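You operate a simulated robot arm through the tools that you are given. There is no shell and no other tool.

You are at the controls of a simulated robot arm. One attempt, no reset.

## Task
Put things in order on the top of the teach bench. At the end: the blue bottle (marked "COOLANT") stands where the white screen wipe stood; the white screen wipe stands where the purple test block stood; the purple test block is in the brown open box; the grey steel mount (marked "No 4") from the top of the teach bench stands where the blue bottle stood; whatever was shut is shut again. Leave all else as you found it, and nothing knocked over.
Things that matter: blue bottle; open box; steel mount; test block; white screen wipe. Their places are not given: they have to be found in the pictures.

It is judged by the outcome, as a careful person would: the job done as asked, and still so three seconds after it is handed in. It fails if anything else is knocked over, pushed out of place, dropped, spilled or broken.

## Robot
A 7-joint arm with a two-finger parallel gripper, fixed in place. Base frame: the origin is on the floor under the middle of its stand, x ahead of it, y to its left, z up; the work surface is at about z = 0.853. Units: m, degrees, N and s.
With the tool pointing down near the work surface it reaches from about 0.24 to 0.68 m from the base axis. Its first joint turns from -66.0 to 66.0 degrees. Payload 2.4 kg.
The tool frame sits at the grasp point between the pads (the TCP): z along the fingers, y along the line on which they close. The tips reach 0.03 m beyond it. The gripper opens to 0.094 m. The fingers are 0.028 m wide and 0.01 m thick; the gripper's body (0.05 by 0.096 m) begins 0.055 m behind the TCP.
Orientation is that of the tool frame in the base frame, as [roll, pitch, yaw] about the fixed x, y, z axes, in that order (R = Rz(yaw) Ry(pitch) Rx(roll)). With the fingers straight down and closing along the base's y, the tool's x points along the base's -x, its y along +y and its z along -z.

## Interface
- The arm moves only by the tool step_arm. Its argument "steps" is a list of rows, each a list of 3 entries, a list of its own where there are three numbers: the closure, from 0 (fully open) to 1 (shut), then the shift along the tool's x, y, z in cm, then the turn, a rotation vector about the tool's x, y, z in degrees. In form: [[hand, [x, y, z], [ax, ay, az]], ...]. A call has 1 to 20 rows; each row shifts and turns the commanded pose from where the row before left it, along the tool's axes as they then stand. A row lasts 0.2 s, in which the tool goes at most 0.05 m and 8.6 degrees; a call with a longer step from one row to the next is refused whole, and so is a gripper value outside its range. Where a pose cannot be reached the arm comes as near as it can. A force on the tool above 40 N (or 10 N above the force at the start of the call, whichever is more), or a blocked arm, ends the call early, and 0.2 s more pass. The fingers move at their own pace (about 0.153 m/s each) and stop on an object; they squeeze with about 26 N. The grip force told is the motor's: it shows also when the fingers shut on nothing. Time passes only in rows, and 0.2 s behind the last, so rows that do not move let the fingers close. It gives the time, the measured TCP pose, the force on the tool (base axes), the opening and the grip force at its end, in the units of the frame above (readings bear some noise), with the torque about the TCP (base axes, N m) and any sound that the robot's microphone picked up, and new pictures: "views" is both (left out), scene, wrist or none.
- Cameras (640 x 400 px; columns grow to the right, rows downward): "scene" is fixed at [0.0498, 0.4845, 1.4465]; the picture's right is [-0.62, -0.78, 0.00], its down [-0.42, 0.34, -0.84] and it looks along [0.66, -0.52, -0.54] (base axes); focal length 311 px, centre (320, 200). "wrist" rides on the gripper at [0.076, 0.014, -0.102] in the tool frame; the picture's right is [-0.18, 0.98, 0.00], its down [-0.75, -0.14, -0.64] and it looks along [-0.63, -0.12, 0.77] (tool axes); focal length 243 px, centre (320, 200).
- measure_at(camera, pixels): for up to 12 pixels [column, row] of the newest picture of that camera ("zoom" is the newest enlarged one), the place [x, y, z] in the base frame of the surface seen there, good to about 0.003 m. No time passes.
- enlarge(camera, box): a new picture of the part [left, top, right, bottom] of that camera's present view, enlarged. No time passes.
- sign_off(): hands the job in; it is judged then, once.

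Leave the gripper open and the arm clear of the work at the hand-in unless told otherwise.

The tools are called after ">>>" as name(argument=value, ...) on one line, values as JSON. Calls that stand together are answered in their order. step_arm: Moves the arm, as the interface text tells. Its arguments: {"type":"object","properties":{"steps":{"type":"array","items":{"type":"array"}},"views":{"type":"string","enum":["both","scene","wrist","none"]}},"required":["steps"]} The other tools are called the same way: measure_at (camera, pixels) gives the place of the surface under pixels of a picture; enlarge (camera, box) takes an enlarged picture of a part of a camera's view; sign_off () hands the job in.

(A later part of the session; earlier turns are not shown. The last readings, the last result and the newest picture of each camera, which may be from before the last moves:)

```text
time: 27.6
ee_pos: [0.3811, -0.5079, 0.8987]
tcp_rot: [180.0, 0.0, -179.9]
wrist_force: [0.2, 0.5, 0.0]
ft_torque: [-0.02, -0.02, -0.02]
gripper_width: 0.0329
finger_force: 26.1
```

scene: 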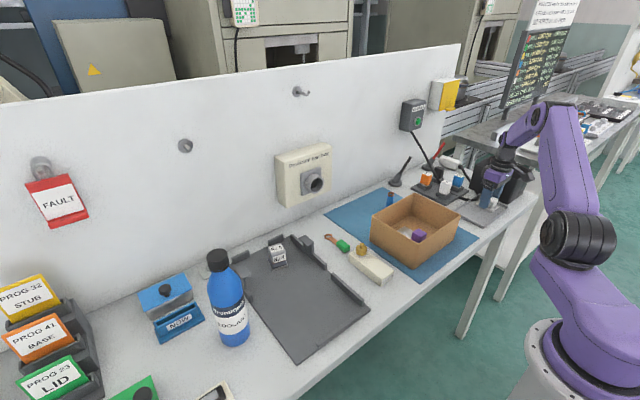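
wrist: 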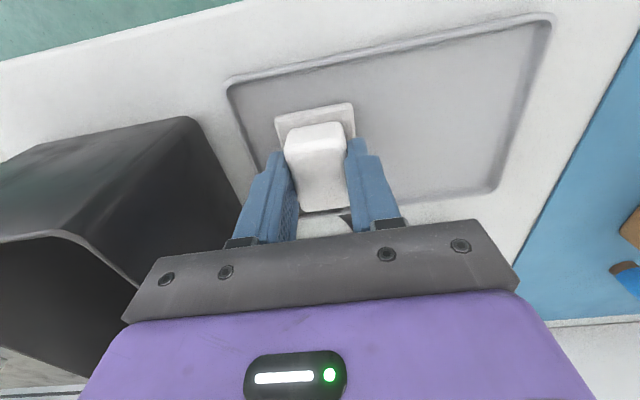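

Gripped at 0.033 m. I lift 2 cm and check that the pad comes along.

>>> step_arm(steps=[[1, [0, 0, -0.5], [0, 0, 0]], [1, [0, 0, -0.8], [0, 0, 0]], [1, [0, 0, -0.8], [0, 0, 0]], [1, [0, 0, 0], [0, 0, 0]]])

>>> measure_at(camera="wrist", pixels=[[278, 122], [350, 110], [315, 112], [300, 108], [340, 106], [318, 165], [300, 130]])

>>> enlarge(camera="wrist", box=[220, 60, 420, 250])

```text
time: 28.6
ee_pos: [0.3823, -0.5062, 0.9205]
tcp_rot: [-180.0, 0.0, -180.0]
wrist_force: [-0.4, 1.1, 0.2]
ft_torque: [-0.01, 0.0, -0.01]
gripper_width: 0.0328
finger_force: 25.7
```

scene: 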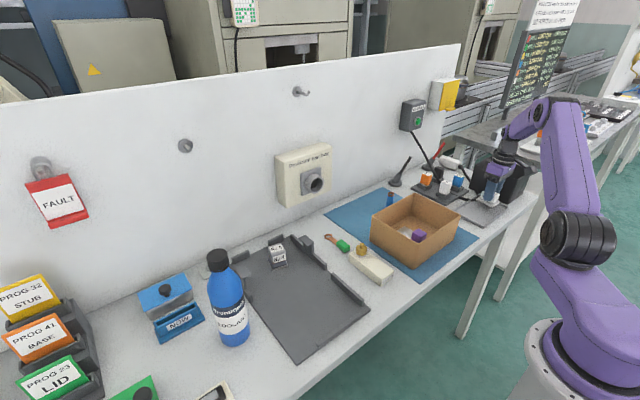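
wrist: 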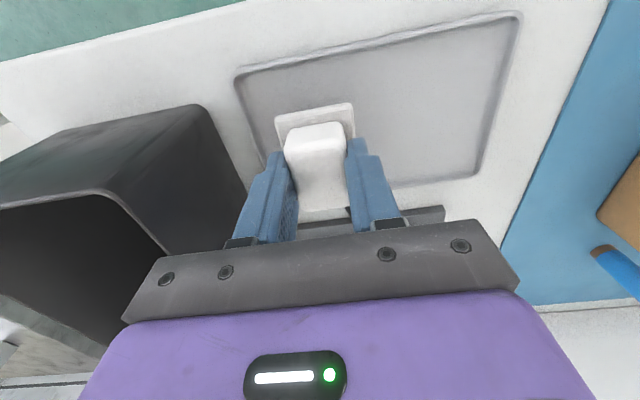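

```text
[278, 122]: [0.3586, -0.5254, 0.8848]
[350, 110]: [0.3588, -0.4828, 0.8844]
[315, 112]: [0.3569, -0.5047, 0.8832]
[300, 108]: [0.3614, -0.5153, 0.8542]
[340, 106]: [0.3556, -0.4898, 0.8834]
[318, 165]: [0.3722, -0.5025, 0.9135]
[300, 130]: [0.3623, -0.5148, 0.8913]
```

```text
2.11 times, centred on (320, 155) of wrist
```

zoom: 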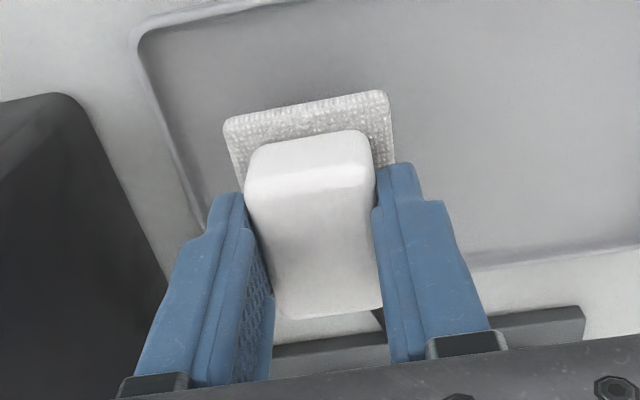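

The pad came with it (z 0.884), so the wipe is one piece. I lift to z≈1.07 and carry it to above (0.430,0.236), the middle of where the test block stood.

>>> step_arm(steps=[[1, [0, 0, -3.5], [0, 0, 0]], [1, [0, 0, -4.5], [0, 0, 0]], [1, [0, 0, -4.5], [0, 0, 0]], [1, [0, 0, -2.5], [0, 0, 0]], [1, [-0.32, 3, 0], [0, 0, 0]], [1, [-0.32, 4.8, 0], [0, 0, 0]], [1, [-0.32, 4.8, 0], [0, 0, 0]], [1, [-0.32, 4.8, 0], [0, 0, 0]], [1, [-0.32, 4.8, 0], [0, 0, 0]], [1, [-0.32, 4.8, 0], [0, 0, 0]], [1, [-0.32, 4.8, 0], [0, 0, 0]], [1, [-0.32, 4.8, 0], [0, 0, 0]], [1, [-0.32, 4.8, 0], [0, 0, 0]], [1, [-0.32, 4.8, 0], [0, 0, 0]], [1, [-0.32, 4.8, 0], [0, 0, 0]], [1, [-0.32, 4.8, 0], [0, 0, 0]], [1, [-0.32, 4.8, 0], [0, 0, 0]], [1, [-0.32, 4.8, 0], [0, 0, 0]], [1, [-0.32, 4.8, 0], [0, 0, 0]], [1, [0, 0, 0], [0, 0, 0]]])

```text
time: 32.8
ee_pos: [0.4315, 0.197, 1.0696]
tcp_rot: [179.9, 0.1, -180.0]
wrist_force: [-0.9, -0.2, -0.3]
ft_torque: [0.0, -0.04, 0.01]
gripper_width: 0.0326
finger_force: 25.9
```

scene: 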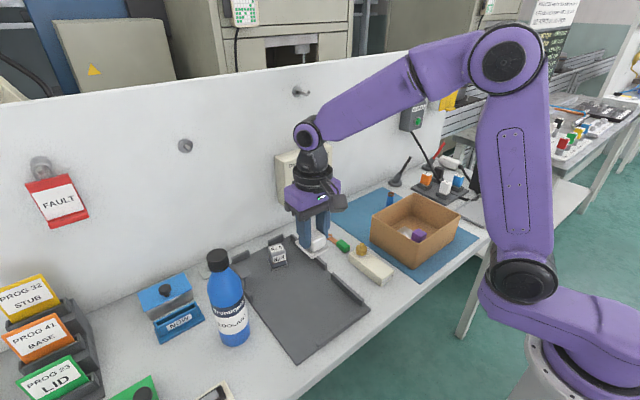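
wrist: 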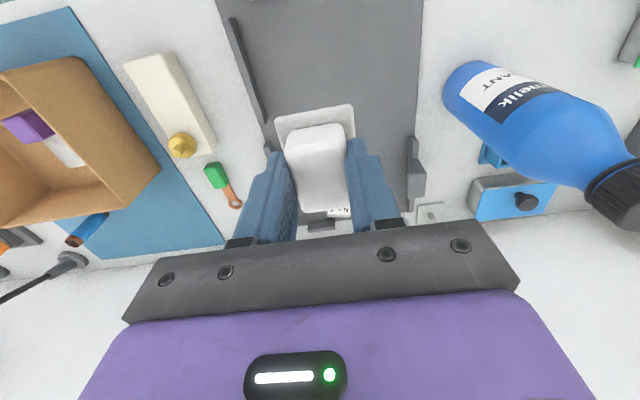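

I still need +3.9 cm in y. I finish the shift, turn 7° to match the block's old heading, and lower to about 5 mm above contact.

>>> step_arm(steps=[[1, [0.1, 2.4, 0], [0, 0, 0]], [1, [0, 1.5, 0], [0, 0, 0]], [1, [0, 0, 1.0], [0, 0, 4]], [1, [0, 0, 3.5], [0, 0, 3]], [1, [0, 0, 4.0], [0, 0, 0]], [1, [0, 0, 3.5], [0, 0, 0]], [1, [0, 0, 2.5], [0, 0, 0]], [1, [0, 0, 1.3], [0, 0, 0]], [1, [0, 0, 0.5], [0, 0, 0]], [1, [0, 0, 0], [0, 0, 0]]])

```text
time: 35.0
ee_pos: [0.4303, 0.2355, 0.9084]
tcp_rot: [179.9, 0.0, 173.1]
wrist_force: [-0.4, -0.1, 0.2]
ft_torque: [-0.01, -0.01, -0.01]
gripper_width: 0.0327
finger_force: 25.9
```

scene: 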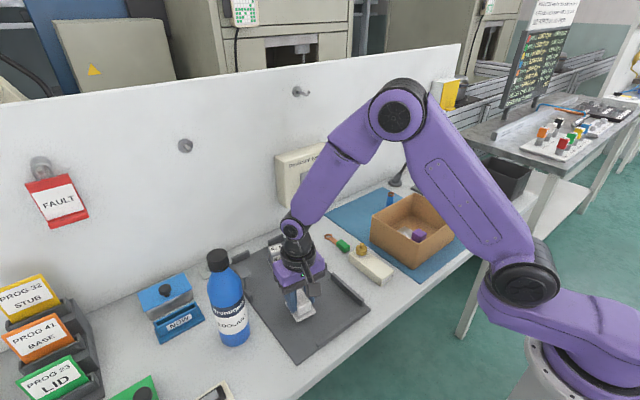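
wrist: 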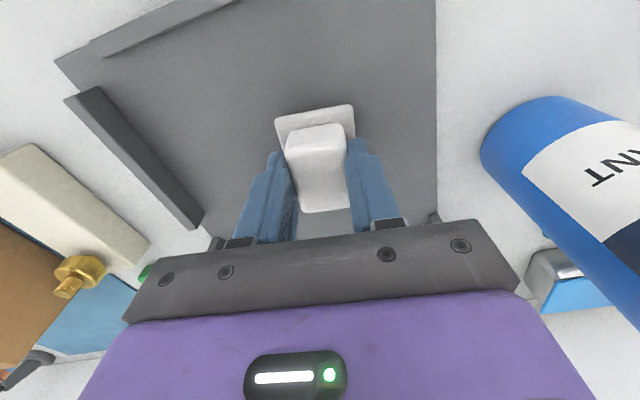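

At (0.430,0.2355,0.908) with no contact yet. I lower in 2 mm steps.

>>> step_arm(steps=[[1, [0, 0, 0.3], [0, 0, 0]], [1, [0, 0, 0.2], [0, 0, 0]], [1, [0, 0, 0.2], [0, 0, 0]], [1, [0, 0, 0], [0, 0, 0]]], views="none")

```text
time: 36.0
ee_pos: [0.429, 0.2347, 0.9009]
tcp_rot: [-179.9, 0.1, 173.1]
wrist_force: [0.0, 0.2, 1.4]
ft_torque: [0.01, -0.01, -0.02]
gripper_width: 0.0329
finger_force: 26.5
```

>>> step_arm(steps=[[1, [0, 0, 0.15], [0, 0, 0]], [1, [0, 0, 0], [0, 0, 0]]], views="none")

```text
time: 36.6
ee_pos: [0.4294, 0.2351, 0.9013]
tcp_rot: [179.9, 0.1, 173.0]
wrist_force: [-5.3, -2.5, 24.3]
ft_torque: [-0.12, 0.12, 0.04]
gripper_width: 0.0326
finger_force: 26.6
```

The force rose to 24 N, so the wipe rests on the plate. I ease up 2 mm, open partway and rise.

>>> step_arm(steps=[[1, [0, 0, -0.15], [0, 0, 0]], [1, [0, 0, 0], [0, 0, 0]], [0.5, [0, 0, 0], [0, 0, 0]], [0.36, [0, 0, 0], [0, 0, 0]], [0.2, [0, 0, 0], [0, 0, 0]], [0.2, [0, 0, 0], [0, 0, 0]], [0.2, [0, 0, -1.5], [0, 0, 0]], [0.2, [0, 0, -3.5], [0, 0, 0]], [0.2, [0, 0, -4.5], [0, 0, 0]], [0.2, [0, 0, -4.5], [0, 0, 0]], [0.2, [0, 0, -4.5], [0, 0, 0]], [0, [0, 0, -1.5], [0, 0, -4]], [0, [0, 0, 0], [0, 0, -3]], [0, [0, 0, 0], [0, 0, 0]]])

```text
time: 39.6
ee_pos: [0.428, 0.2336, 1.1]
tcp_rot: [180.0, 0.0, -179.9]
wrist_force: [0.2, -0.1, -0.1]
ft_torque: [-0.01, 0.0, -0.03]
gripper_width: 0.0941
finger_force: 0.1
```

scene: 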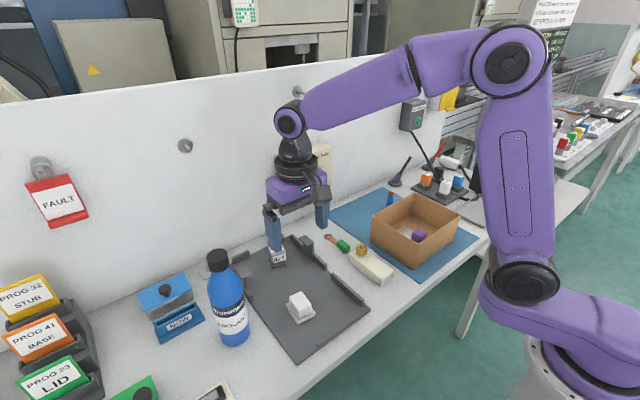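
wrist: 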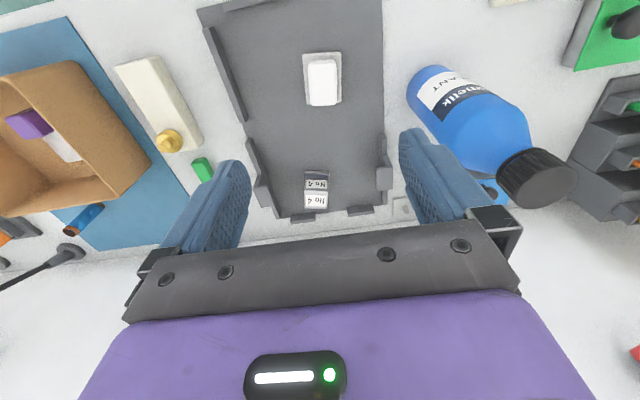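

The wipe stands on the plate. Now the bottle. My fingertips are at about cap height, so I'll rise before moving sideways. First I'll check the cap's height in an enlarged view.

>>> enlarge(camera="scene", box=[195, 240, 245, 285])

>>> enlarge(camera="wrist", box=[270, 30, 360, 220])

>>> measure_at(camera="scene", pixels=[[217, 253], [207, 256], [229, 255], [218, 249], [218, 259], [218, 264], [219, 268], [219, 271], [219, 275], [219, 280], [225, 290], [228, 310]])

>>> measure_at(camera="wrist", pixels=[[305, 56], [340, 54], [310, 105], [341, 102], [322, 85], [311, 60], [335, 60], [545, 180], [525, 170], [560, 190], [535, 200], [510, 178]])

```text
8.89 times, centred on (220, 262) of scene
```

zoom: 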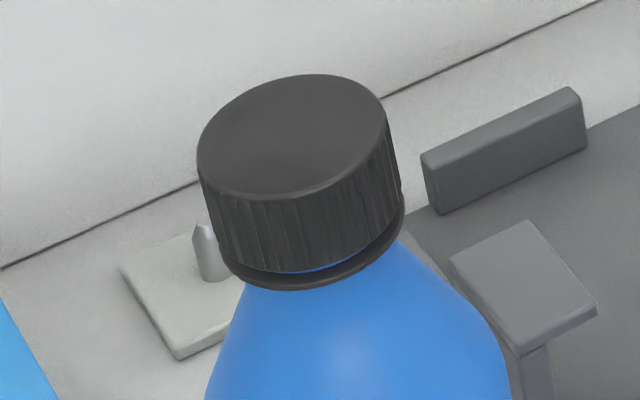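

```text
2.11 times, centred on (315, 125) of wrist
```

zoom: 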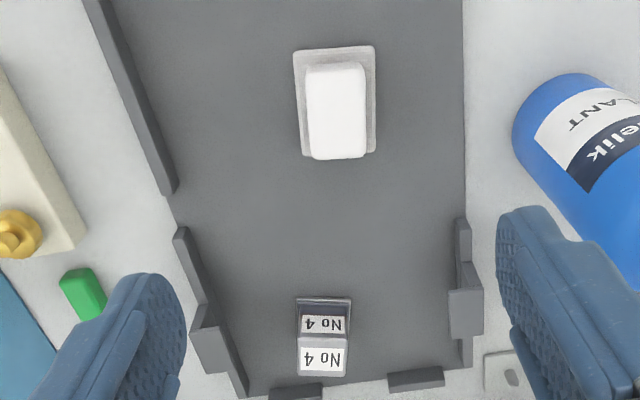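

```text
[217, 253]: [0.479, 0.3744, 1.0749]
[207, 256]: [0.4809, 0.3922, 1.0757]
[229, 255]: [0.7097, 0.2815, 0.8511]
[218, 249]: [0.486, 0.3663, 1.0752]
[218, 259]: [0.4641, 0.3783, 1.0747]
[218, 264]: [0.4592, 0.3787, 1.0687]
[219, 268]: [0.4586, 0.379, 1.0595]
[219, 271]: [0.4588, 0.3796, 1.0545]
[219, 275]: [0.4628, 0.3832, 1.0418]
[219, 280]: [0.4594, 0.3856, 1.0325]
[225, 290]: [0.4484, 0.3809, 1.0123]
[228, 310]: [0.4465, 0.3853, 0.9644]
```

```text
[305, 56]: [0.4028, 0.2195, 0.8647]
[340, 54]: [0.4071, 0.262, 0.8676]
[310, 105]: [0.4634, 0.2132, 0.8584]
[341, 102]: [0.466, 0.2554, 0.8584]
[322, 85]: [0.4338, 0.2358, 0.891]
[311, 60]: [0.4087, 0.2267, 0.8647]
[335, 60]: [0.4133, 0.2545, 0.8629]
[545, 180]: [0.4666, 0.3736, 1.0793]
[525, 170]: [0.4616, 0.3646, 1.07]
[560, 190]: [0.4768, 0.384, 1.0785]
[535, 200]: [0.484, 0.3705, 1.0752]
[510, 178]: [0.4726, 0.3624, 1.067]
```

The wipe's centre is at about (0.434,0.237), which is right. The cap's top is at 1.075, its bottom near 1.052, and its axis near (0.473,0.374). I rise to 1.16, move above the cap, then lower to 1.10 for a check.

>>> step_arm(steps=[[0, [0, 0, -3], [0, 0, 0]], [0, [0, 0, -3.5], [0, 0, 0]], [0, [-0.8, 2.5, 0], [0, 0, 0]], [0, [-1.2, 3.8, 0], [0, 0, 0]], [0, [-1.3, 4.0, 0], [0, 0, 0]], [0, [-1.2, 3.7, 0], [0, 0, 0]], [0, [0, 0, 0], [0, 0, 0]], [0, [0, 0, 0], [0, 0, 0]]])

```text
time: 41.4
ee_pos: [0.472, 0.376, 1.171]
tcp_rot: [180.0, 0.0, -179.9]
wrist_force: [0.3, 0.5, 0.6]
ft_torque: [-0.04, -0.01, -0.01]
gripper_width: 0.0939
finger_force: 0.1
```

scene: 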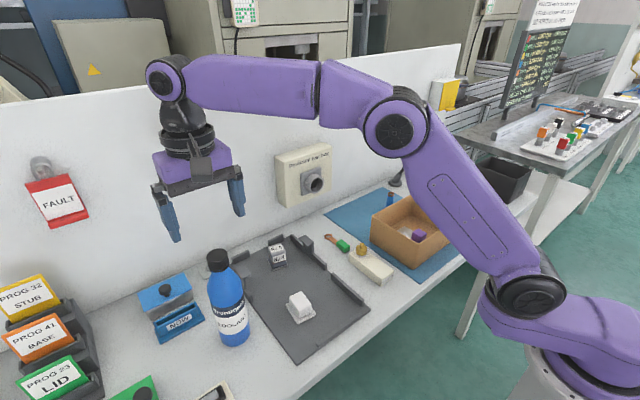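
wrist: 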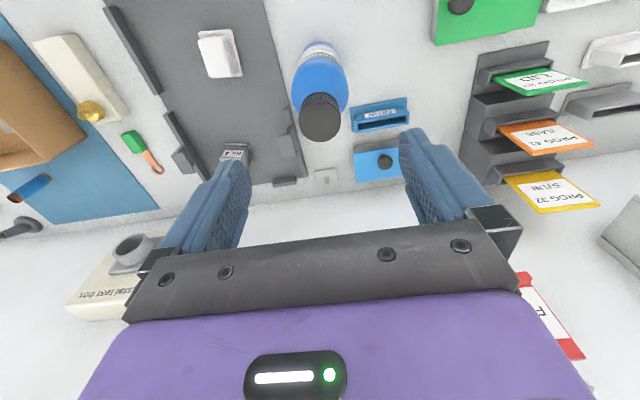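

The cap is at (320,118) in the wrist view, between the fingers. I'll measure its top from here to centre exactly.

>>> measure_at(camera="wrist", pixels=[[320, 120], [302, 122], [339, 118], [322, 137], [319, 104], [310, 108], [332, 132], [308, 132]])

>>> enlarge(camera="wrist", box=[270, 30, 370, 150])

```text
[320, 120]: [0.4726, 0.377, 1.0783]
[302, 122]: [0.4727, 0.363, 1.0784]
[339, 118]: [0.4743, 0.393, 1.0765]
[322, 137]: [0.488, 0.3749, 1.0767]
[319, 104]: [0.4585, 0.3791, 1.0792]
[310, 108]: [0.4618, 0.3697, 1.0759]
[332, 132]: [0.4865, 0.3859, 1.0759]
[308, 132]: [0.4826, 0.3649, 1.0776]
```

```text
3.33 times, centred on (320, 90) of wrist
```

zoom: 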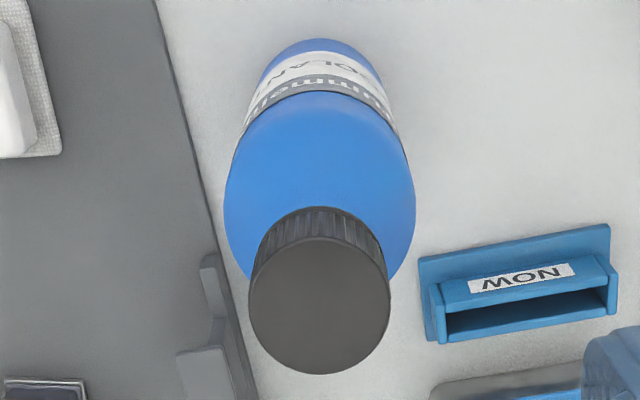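

The cap centre is at (0.473,0.377) and its top at 1.077. I'm lined up within a couple of millimetres, so I lower to TCP z≈1.084.

>>> step_arm(steps=[[0, [-0.1, 0.1, 3.0], [0, 0, 0]], [0, [0, 0, 3.0], [0, 0, 0]], [0, [0, 0, 1.8], [0, 0, 0]], [0, [0, 0, 0.8], [0, 0, 0]], [0, [0, 0, 0], [0, 0, 0]]])

```text
time: 42.6
ee_pos: [0.4741, 0.3752, 1.0805]
tcp_rot: [-180.0, 0.0, 180.0]
wrist_force: [0.4, -0.6, 0.3]
ft_torque: [0.02, 0.03, -0.01]
gripper_width: 0.094
finger_force: 0.1
```

scene: 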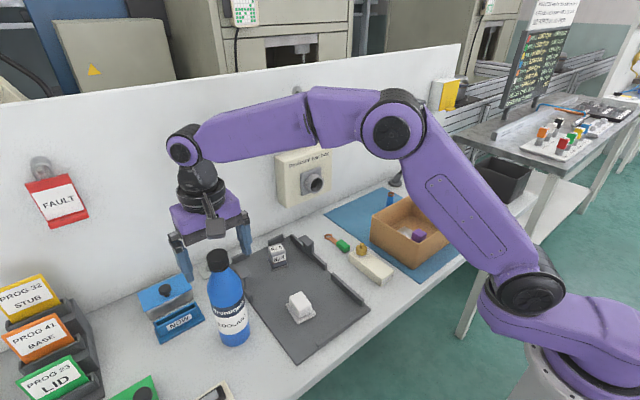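
wrist: 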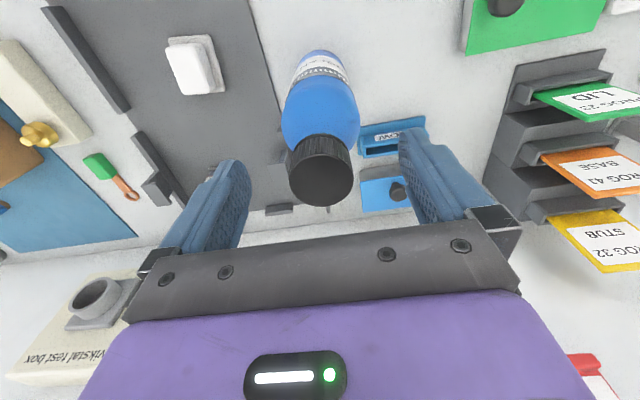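

The cap is centred between the fingers. I raise 2 mm and close partway to about 0.042 m, then check centring before gripping.

>>> step_arm(steps=[[0.2, [0, 0, -0.2], [0, 0, 0]], [0.4, [0, 0, 0], [0, 0, 0]], [0.53, [0, 0, 0], [0, 0, 0]], [0.53, [0, 0, 0], [0, 0, 0]]], views="wrist")

>>> enlarge(camera="wrist", box=[240, 100, 400, 240])

```text
time: 43.6
ee_pos: [0.4746, 0.3757, 1.0837]
tcp_rot: [-179.9, 0.0, 180.0]
wrist_force: [0.6, 0.6, -0.2]
ft_torque: [0.0, -0.01, -0.02]
gripper_width: 0.0443
finger_force: 0.0
```

wrist: 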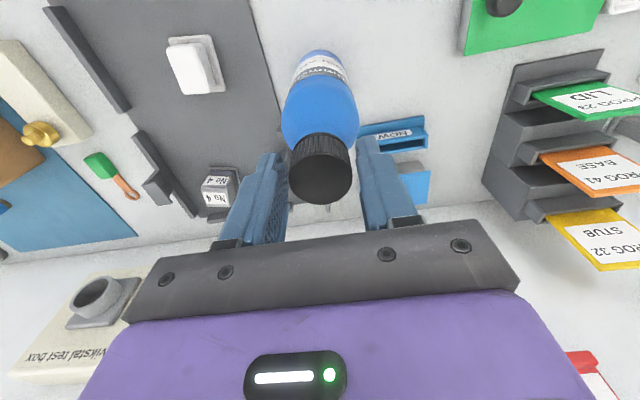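

```text
2.86 times, centred on (320, 170) of wrist
```

zoom: 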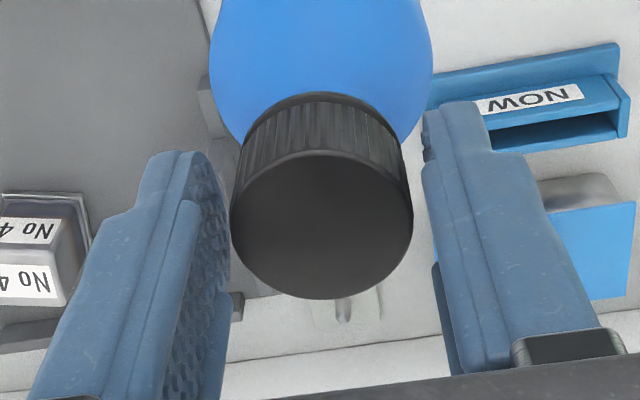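

The cap is centred. I close fully and hold.

>>> step_arm(steps=[[0.6, [0, 0, 0], [0, 0, 0]], [0.7, [0, 0, 0], [0, 0, 0]], [1, [0, 0, 0], [0, 0, 0]], [1, [0, 0, 0], [0, 0, 0]], [1, [0, 0, 0], [0, 0, 0]]])

```text
time: 44.8
ee_pos: [0.4742, 0.3744, 1.0826]
tcp_rot: [-179.9, 0.0, -179.9]
wrist_force: [-0.2, 1.4, 0.4]
ft_torque: [0.0, 0.0, 0.01]
gripper_width: 0.0337
finger_force: 26.1
```

scene: 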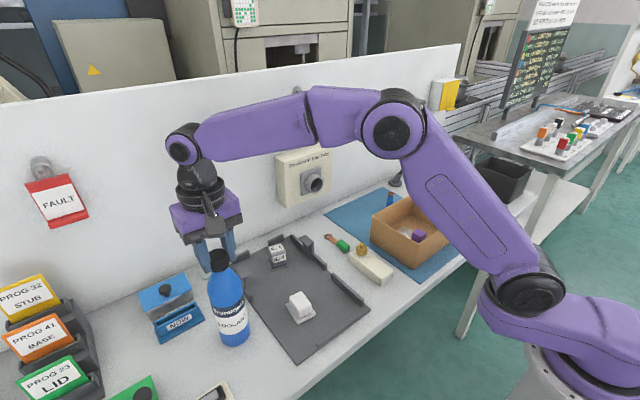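
wrist: 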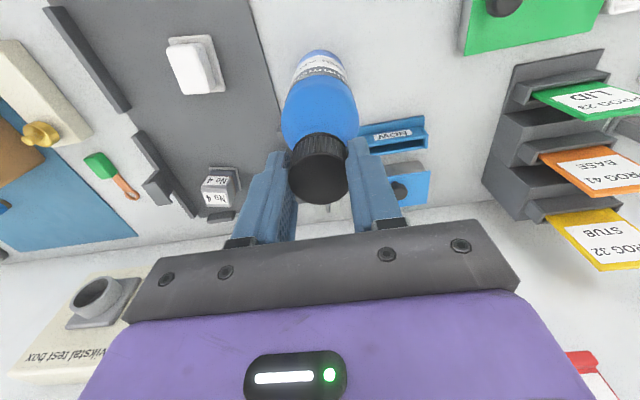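

The cap is gripped at 0.034 m. I lift 1.5 cm slowly, then check that the whole bottle comes up.

>>> step_arm(steps=[[1, [0, 0, -0.5], [0, 0, 0]], [1, [0, 0, -0.5], [0, 0, 0]], [1, [0, 0, -0.5], [0, 0, 0]], [1, [0, 0, 0], [0, 0, 0]]], views="both")

>>> enlarge(camera="scene", box=[180, 220, 280, 360])

```text
time: 45.8
ee_pos: [0.4741, 0.3754, 1.0959]
tcp_rot: [-180.0, 0.0, -179.9]
wrist_force: [0.1, -0.2, -5.2]
ft_torque: [0.04, 0.03, -0.01]
gripper_width: 0.0338
finger_force: 25.3
```

scene: 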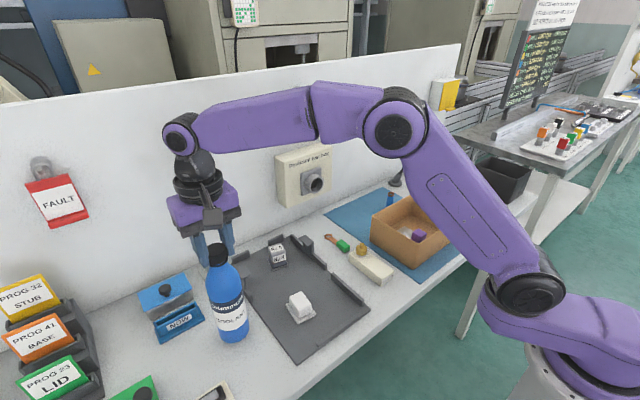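
wrist: 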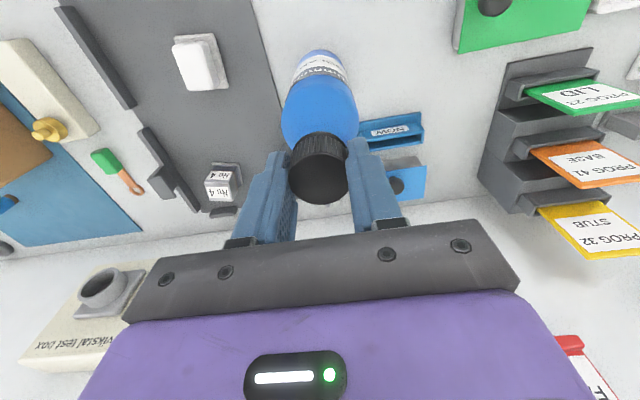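

```text
2.86 times, centred on (230, 290) of scene
```

zoom: 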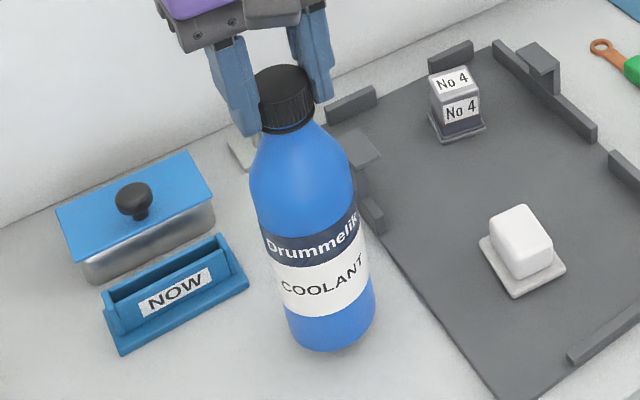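

The whole bottle is up, weighing about 5 N, and hanging straight. I lift to z≈1.21 so its bottom is at about 0.98, above the box rim, and carry it toward the tray in two legs at moderate speed.

>>> step_arm(steps=[[1, [0, 0, -1.5], [0, 0, 0]], [1, [0, 0, -2.5], [0, 0, 0]], [1, [0, 0, -3.0], [0, 0, 0]], [1, [0, 0, -3.0], [0, 0, 0]], [1, [0, 0, -1.5], [0, 0, 0]], [1, [0.1, -1.0, 0], [0, 0, 0]], [1, [0.2, -2.0, 0], [0, 0, 0]], [1, [0.3, -3.0, 0], [0, 0, 0]], [1, [0.35, -3.5, 0], [0, 0, 0]], [1, [0.35, -3.5, 0], [0, 0, 0]], [1, [0.35, -3.5, 0], [0, 0, 0]], [1, [0.35, -3.5, 0], [0, 0, 0]], [1, [0.35, -3.5, 0], [0, 0, 0]], [1, [0.35, -3.5, 0], [0, 0, 0]], [1, [0.35, -3.5, 0], [0, 0, 0]], [1, [0.35, -3.5, 0], [0, 0, 0]], [1, [0.35, -3.5, 0], [0, 0, 0]], [1, [0.3, -3.0, 0], [0, 0, 0]], [1, [0.2, -2.0, 0], [0, 0, 0]], [1, [0.1, -1.0, 0], [0, 0, 0]]])

```text
time: 50.0
ee_pos: [0.4316, -0.0595, 1.2093]
tcp_rot: [180.0, 0.0, 179.9]
wrist_force: [-0.3, 0.7, -4.9]
ft_torque: [-0.02, 0.01, -0.01]
gripper_width: 0.034
finger_force: 25.8
```

scene: 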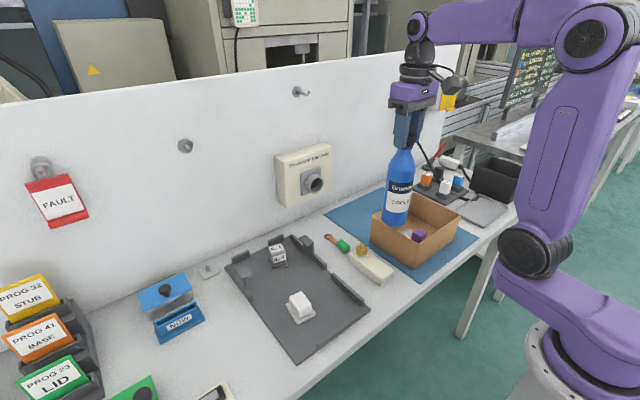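
wrist: 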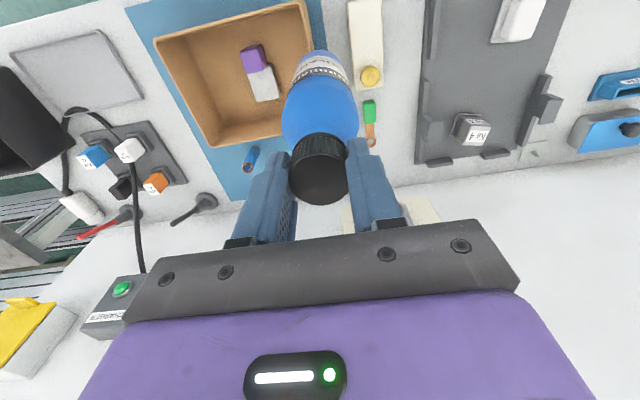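

The bottle hangs steady over the box with good clearance. Second leg, to above the wipe's old place.

>>> step_arm(steps=[[1, [0.15, -1.3, 0], [0, 0, 0]], [1, [0.25, -2.3, 0], [0, 0, 0]], [1, [0.35, -3.2, 0], [0, 0, 0]], [1, [0.36, -3.5, 0], [0, 0, 0]], [1, [0.36, -3.5, 0], [0, 0, 0]], [1, [0.36, -3.5, 0], [0, 0, 0]], [1, [0.36, -3.5, 0], [0, 0, 0]], [1, [0.36, -3.5, 0], [0, 0, 0]], [1, [0.36, -3.5, 0], [0, 0, 0]], [1, [0.36, -3.5, 0], [0, 0, 0]], [1, [0.36, -3.5, 0], [0, 0, 0]], [1, [0.36, -3.5, 0], [0, 0, 0]], [1, [0.35, -3.2, 0], [0, 0, 0]], [1, [0.25, -2.0, 0], [0, 0, 0]], [1, [0.1, -1.0, 0], [0, 0, 0]], [1, [0, -0.2, 0], [0, 0, 0]], [1, [0, 0, 0], [0, 0, 0]]])

```text
time: 53.6
ee_pos: [0.3724, -0.4912, 1.2089]
tcp_rot: [180.0, 0.0, 179.9]
wrist_force: [-0.2, 0.3, -5.2]
ft_torque: [-0.02, -0.01, -0.03]
gripper_width: 0.0338
finger_force: 25.8
out of reach, approached as far as the arm can: row 14, 15
```

scene: 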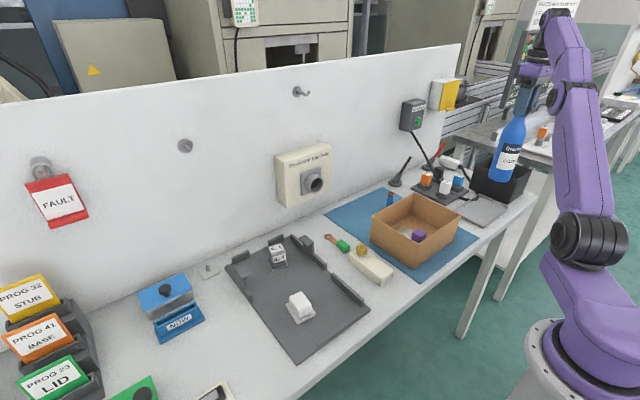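
wrist: 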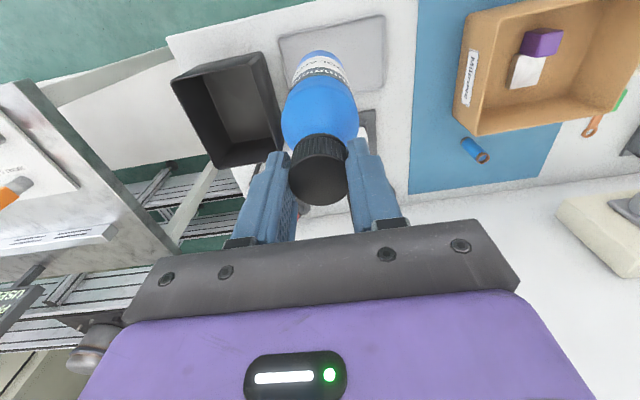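

The last bit was out of reach at this height: I'm at (0.3724,-0.491,1.209). The space below is clear, so I lower 6 cm and read the position again.

>>> step_arm(steps=[[1, [0, 0, 1.0], [0, 0, 0]], [1, [0, 0, 2.0], [0, 0, 0]], [1, [0, 0, 2.0], [0, 0, 0]], [1, [0, 0, 1.0], [0, 0, 0]], [1, [0, 0, 0], [0, 0, 0]]], views="none")

```text
time: 54.8
ee_pos: [0.3731, -0.4921, 1.1496]
tcp_rot: [179.9, 0.0, -180.0]
wrist_force: [0.4, -0.2, -4.0]
ft_torque: [0.03, -0.01, 0.0]
gripper_width: 0.0336
finger_force: 26.0
```

Now I add the missing +1.2 cm in x and -1.5 cm in y at this lower height.

>>> step_arm(steps=[[1, [-0.6, -0.7, 0], [0, 0, 0]], [1, [-0.6, -0.8, 0], [0, 0, 0]], [1, [0, 0, 0], [0, 0, 0]]])

```text
time: 55.6
ee_pos: [0.3863, -0.5075, 1.149]
tcp_rot: [179.9, 0.0, -180.0]
wrist_force: [0.7, -0.2, -4.3]
ft_torque: [0.01, 0.02, 0.01]
gripper_width: 0.0338
finger_force: 26.1
```

scene: 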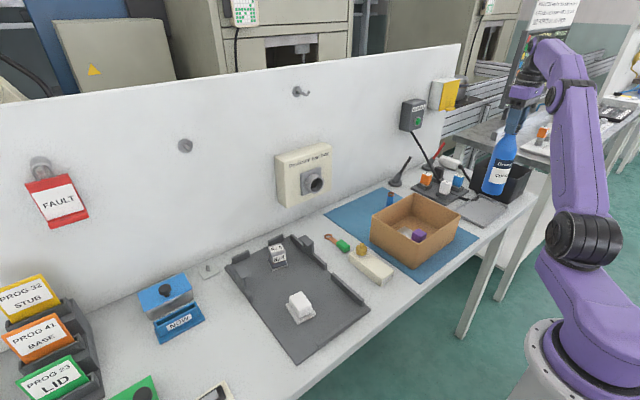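
wrist: 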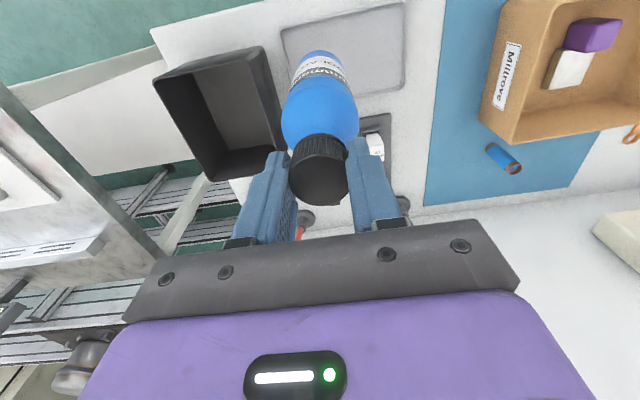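

Bottle at (0.386,-0.5075), right above the tray spot. I'll check that it is upright before lowering.

>>> enlarge(camera="scene", box=[450, 80, 550, 240])

>>> step_arm(steps=[[1, [0, 0, 1.5], [0, 0, 0]], [1, [0, 0, 2.0], [0, 0, 0]], [1, [0, 0, 1.5], [0, 0, 0]], [1, [0, 0, 0.7], [0, 0, 0]], [1, [0, 0, 0], [0, 0, 0]]])

```text
2.50 times, centred on (500, 160) of scene
```

zoom: 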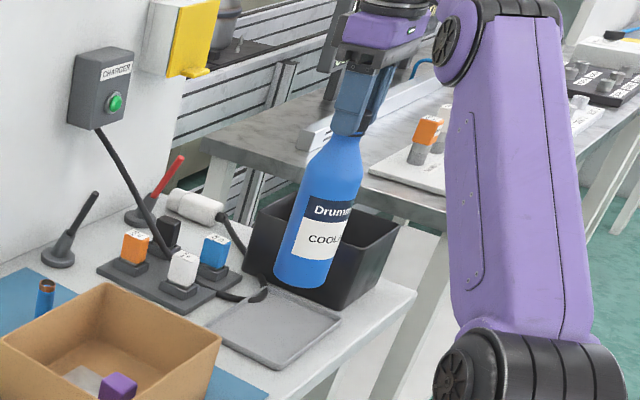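

```text
time: 56.8
ee_pos: [0.3862, -0.5076, 1.0935]
tcp_rot: [-180.0, 0.0, 180.0]
wrist_force: [-1.0, 0.8, -5.2]
ft_torque: [-0.02, 0.02, 0.01]
gripper_width: 0.0343
finger_force: 25.8
```

scene: 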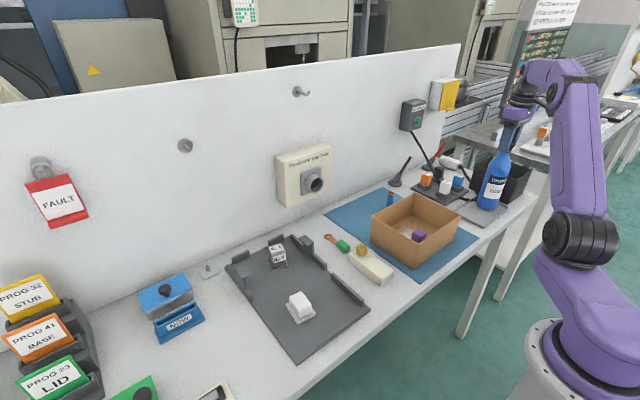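
wrist: 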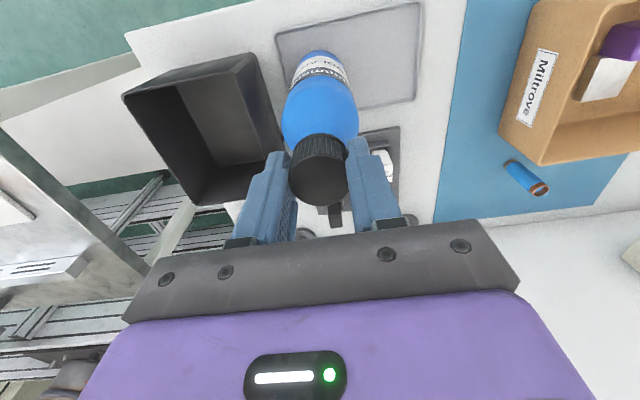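

The bottle is now about 8 mm above the tray. I'll take a close look at its base against the tray rim, the cord and the bin.

>>> enlarge(camera="scene", box=[450, 140, 540, 230])

>>> measure_at(camera="scene", pixels=[[488, 205], [480, 200], [494, 203], [489, 190], [490, 180], [487, 213]])

```text
4.44 times, centred on (495, 185) of scene
```

zoom: 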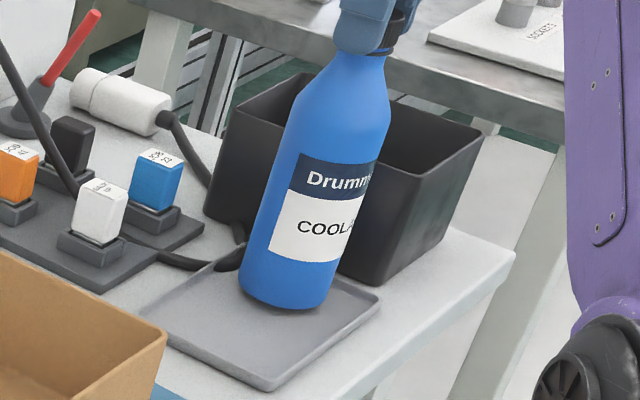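

```text
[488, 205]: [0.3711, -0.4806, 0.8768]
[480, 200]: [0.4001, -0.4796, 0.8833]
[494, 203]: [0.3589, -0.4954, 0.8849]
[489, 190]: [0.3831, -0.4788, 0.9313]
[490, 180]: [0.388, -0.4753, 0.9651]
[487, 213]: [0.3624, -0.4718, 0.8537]
```

The base is over the tray, clear of the rim and cord. I lower in small steps until it touches.

>>> step_arm(steps=[[1, [0, 0, 0.3], [0, 0, 0]], [1, [0, 0, 0.2], [0, 0, 0]], [1, [0, 0, 0.15], [0, 0, 0]], [1, [0, 0, 0], [0, 0, 0]]], views="none")

```text
time: 57.8
ee_pos: [0.3853, -0.5068, 1.0863]
tcp_rot: [-180.0, 0.0, -180.0]
wrist_force: [-0.8, -0.2, -0.2]
ft_torque: [-0.02, 0.08, -0.01]
gripper_width: 0.034
finger_force: 26.1
```

The weight has come off the wrist (-5 N to 0), so the base is touching. One more millimetre, then I check.

>>> step_arm(steps=[[1, [0, 0, 0.1], [0, 0, 0]], [1, [0, 0, 0], [0, 0, 0]]], views="none")

```text
time: 58.4
ee_pos: [0.3866, -0.5077, 1.0859]
tcp_rot: [-179.8, 0.0, 179.9]
wrist_force: [-2.1, 0.6, 5.4]
ft_torque: [0.03, 0.23, 0.04]
gripper_width: 0.0338
finger_force: 26.1
```

Firm contact. I ease up half a millimetre, open gently, then rise straight up.

>>> step_arm(steps=[[1, [0, 0, -0.07], [0, 0, 0]], [1, [0, 0, 0], [0, 0, 0]], [0.62, [0, 0, 0], [0, 0, 0]], [0.55, [0, 0, 0], [0, 0, 0]], [0.4, [0, 0, 0], [0, 0, 0]], [0.2, [0, 0, 0], [0, 0, 0]], [0, [0, 0, 0], [0, 0, 0]], [0, [0, 0, 0], [0, 0, 0]]])

>>> enlarge(camera="scene", box=[450, 100, 550, 230])

```text
time: 60.2
ee_pos: [0.3855, -0.5072, 1.0862]
tcp_rot: [-180.0, 0.0, 180.0]
wrist_force: [-0.2, -0.3, 0.0]
ft_torque: [0.0, -0.02, -0.01]
gripper_width: 0.0941
finger_force: 0.0
```

scene: 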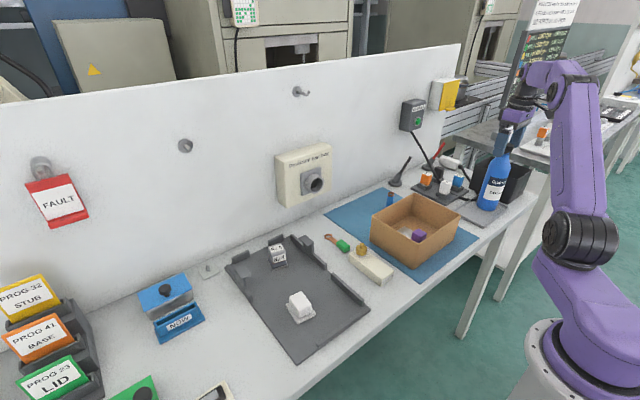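
wrist: 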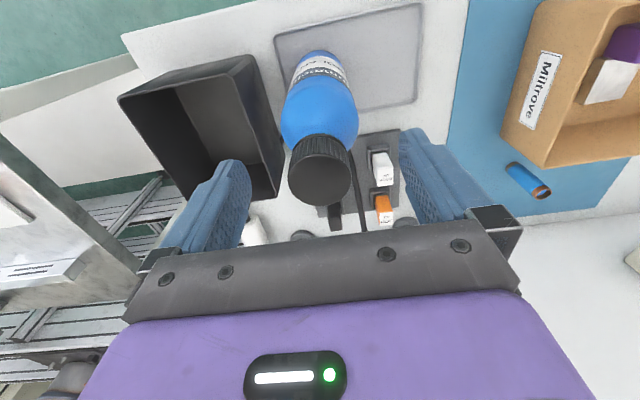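

```text
3.08 times, centred on (500, 165) of scene
```

zoom: 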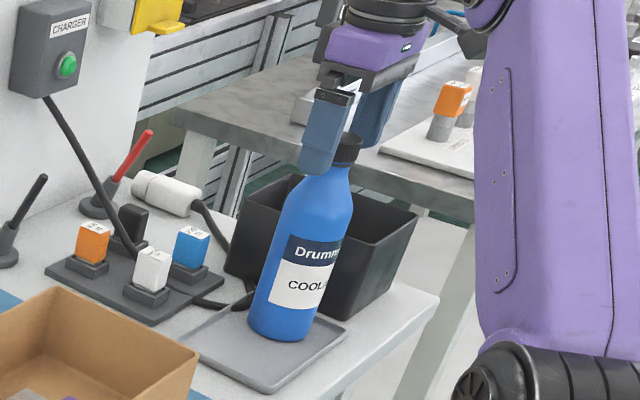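

The bottle stands free on the tray. I rise 6.3 cm to clear the cap, then head for the mount area near (0.45,0.18).

>>> step_arm(steps=[[0, [0, 0, -1.5], [0, 0, 0]], [0, [0, 0, -2.5], [0, 0, 0]], [0, [0, 0, -2.3], [0, 0, 0]], [0, [0.3, 3, 0], [0, 0, 0]], [0, [0.3, 4.5, 0], [0, 0, 0]], [0, [-0.4, 4.8, 0], [0, 0, 0]], [0, [-0.5, 4.8, 0], [0, 0, 0]], [0, [-0.5, 4.8, 0], [0, 0, 0]], [0, [-0.5, 4.8, 0], [0, 0, 0]], [0, [-0.5, 4.8, 0], [0, 0, 0]], [0, [-0.5, 4.8, 0], [0, 0, 0]], [0, [-0.5, 4.8, 0], [0, 0, 0]], [0, [-0.5, 4.8, 0], [0, 0, 0]], [0, [-0.5, 4.8, 0], [0, 0, 0]], [0, [-0.5, 4.8, 0], [0, 0, 0]], [0, [-0.5, 4.8, 0.5], [0, 0, 0]], [0, [-0.5, 4.8, 1.0], [0, 0, 0]], [0, [-0.5, 4.3, 1.5], [0, 0, 0]], [0, [0, 0, 0], [0, 0, 0]]])

```text
time: 64.2
ee_pos: [0.446, 0.1883, 1.1214]
tcp_rot: [-180.0, 0.0, 180.0]
wrist_force: [-0.4, 0.7, 0.2]
ft_torque: [-0.05, -0.02, -0.02]
gripper_width: 0.0942
finger_force: 0.0
```

scene: 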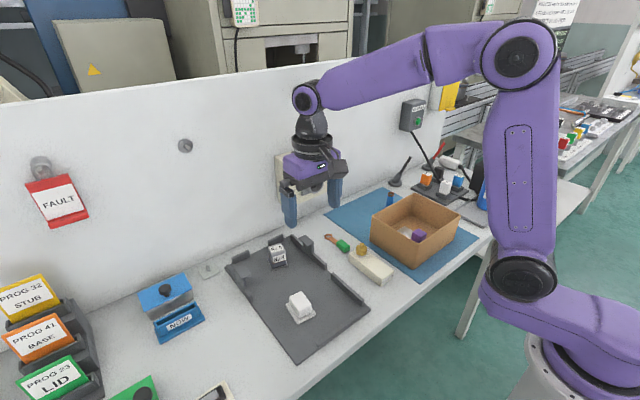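
wrist: 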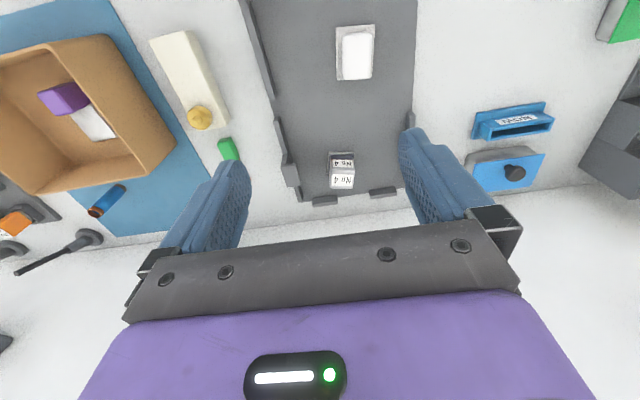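

The mount "No 4" is at (342,172) in the wrist view. I'll enlarge and measure its body, base and neighbours.

>>> enlarge(camera="wrist", box=[280, 120, 420, 215])

>>> enlarge(camera="scene", box=[240, 225, 330, 290])

```text
4.21 times, centred on (350, 168) of wrist
```

zoom: 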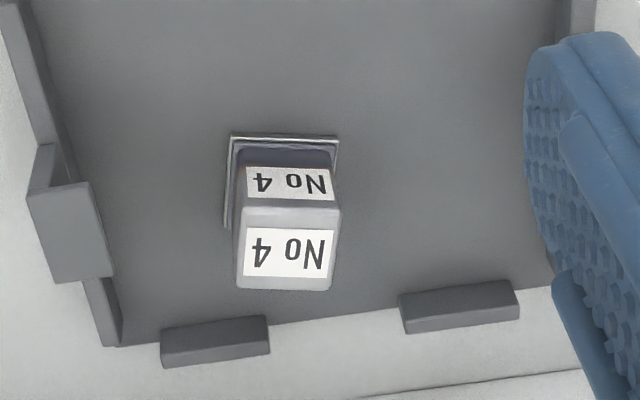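

```text
6.15 times, centred on (285, 258) of scene
```

zoom: 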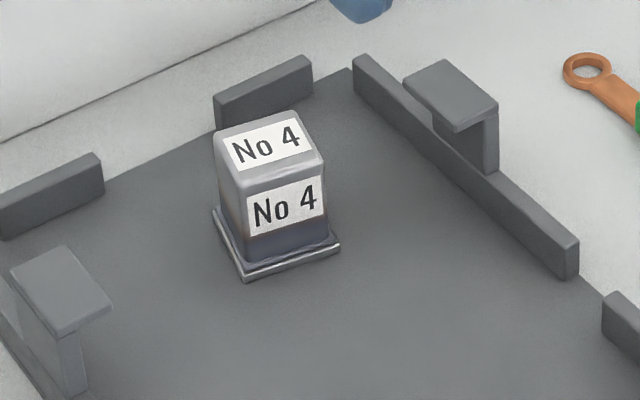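

Measuring the mount's top corners and base corners in this enlarged scene view, plus the top from the wrist.

>>> measure_at(camera="zoom", pixels=[[222, 140], [295, 118], [318, 155], [243, 180], [268, 150], [285, 215], [248, 250], [325, 225], [243, 275], [338, 243], [216, 215], [265, 75]])

>>> measure_at(camera="wrist", pixels=[[334, 170], [352, 170], [333, 187], [350, 187], [342, 180], [329, 154], [353, 154], [331, 162], [351, 162], [342, 158], [324, 199], [383, 192]])

```text
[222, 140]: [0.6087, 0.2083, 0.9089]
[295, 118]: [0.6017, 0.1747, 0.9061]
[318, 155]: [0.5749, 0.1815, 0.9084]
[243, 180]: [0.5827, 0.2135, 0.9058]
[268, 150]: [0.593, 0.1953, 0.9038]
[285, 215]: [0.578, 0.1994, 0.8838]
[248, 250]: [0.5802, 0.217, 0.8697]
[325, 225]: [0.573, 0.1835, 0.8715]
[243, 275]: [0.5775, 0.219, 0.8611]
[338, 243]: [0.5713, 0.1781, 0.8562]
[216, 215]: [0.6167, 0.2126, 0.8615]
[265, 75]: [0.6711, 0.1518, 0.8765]
```

```text
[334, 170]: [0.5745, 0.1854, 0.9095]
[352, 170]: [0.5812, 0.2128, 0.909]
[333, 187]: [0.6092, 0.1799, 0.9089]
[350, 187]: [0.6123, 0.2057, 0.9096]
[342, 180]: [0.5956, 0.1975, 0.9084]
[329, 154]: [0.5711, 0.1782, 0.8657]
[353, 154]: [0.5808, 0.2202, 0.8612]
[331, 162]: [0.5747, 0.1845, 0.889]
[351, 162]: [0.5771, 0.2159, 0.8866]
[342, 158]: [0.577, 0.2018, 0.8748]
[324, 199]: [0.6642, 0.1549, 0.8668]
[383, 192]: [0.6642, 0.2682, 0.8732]
```

The mount's top centre is near (0.592,0.195), it is turned about -11.5°, about 0.033 m wide, and its top is at 0.909. The grip needs room, so I'll measure nearby brackets and the wall box.

>>> measure_at(camera="wrist", pixels=[[291, 168], [296, 180], [285, 150], [270, 105], [408, 120], [410, 95], [300, 198], [310, 202]])

>>> measure_at(camera="scene", pixels=[[249, 268], [303, 240], [310, 250], [322, 262], [312, 182], [300, 205], [280, 160], [245, 271], [290, 215], [200, 268]])

```text
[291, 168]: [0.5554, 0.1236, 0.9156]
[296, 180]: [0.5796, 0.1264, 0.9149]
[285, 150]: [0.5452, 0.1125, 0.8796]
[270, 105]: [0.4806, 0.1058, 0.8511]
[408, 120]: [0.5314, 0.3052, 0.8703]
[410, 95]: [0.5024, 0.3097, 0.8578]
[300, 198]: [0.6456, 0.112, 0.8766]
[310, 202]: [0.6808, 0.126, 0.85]
```

```text
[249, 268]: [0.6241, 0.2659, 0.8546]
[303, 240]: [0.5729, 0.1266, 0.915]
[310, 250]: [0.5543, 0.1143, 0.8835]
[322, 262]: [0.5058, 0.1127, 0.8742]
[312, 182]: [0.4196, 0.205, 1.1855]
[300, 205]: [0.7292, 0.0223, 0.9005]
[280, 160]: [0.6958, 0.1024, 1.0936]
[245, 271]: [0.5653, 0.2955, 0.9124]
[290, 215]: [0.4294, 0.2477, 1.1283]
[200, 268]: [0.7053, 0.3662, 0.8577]
```

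The brackets at y≈0.127 and 0.296 stand to z 0.915, and the wall box front is at x≈0.696. With the gripper pre-closed to 0.06 m I have room. I move above the mount, turn 11.5° and lower to z≈0.99.

>>> step_arm(steps=[[0.2, [-3.5, 0.2, 0], [0, 0, 0]], [0.36, [-4.0, 0.2, 0], [0, 0, 0]], [0.36, [-4.0, 0.2, 0], [0, 0, 0]], [0.36, [-3.1, 0.1, 0], [0, 0, 0]], [0.36, [0, 0, 0], [0, 0, 6]], [0.36, [0, 0, 2], [0, 0, 5.5]], [0.36, [0, 0, 4], [0, 0, 0]], [0.36, [0, 0, 4], [0, 0, 0]], [0.36, [0, 0, 3], [0, 0, 0]], [0.36, [0, 0, 0], [0, 0, 0]]])

```text
time: 66.4
ee_pos: [0.5911, 0.1959, 0.9877]
tcp_rot: [-180.0, 0.0, 168.5]
wrist_force: [0.4, 0.2, -0.3]
ft_torque: [-0.01, 0.02, -0.01]
gripper_width: 0.0601
finger_force: 0.0
```

scene: 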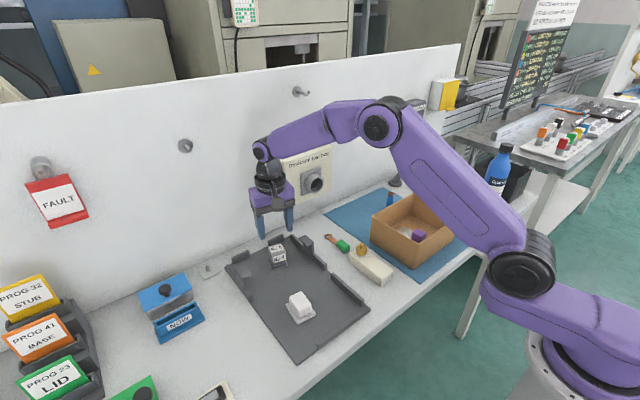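
wrist: 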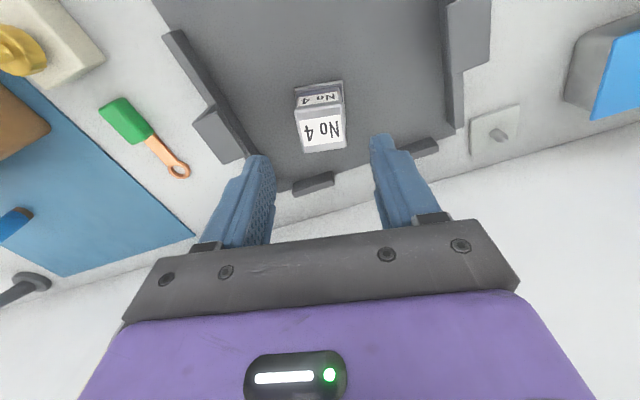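

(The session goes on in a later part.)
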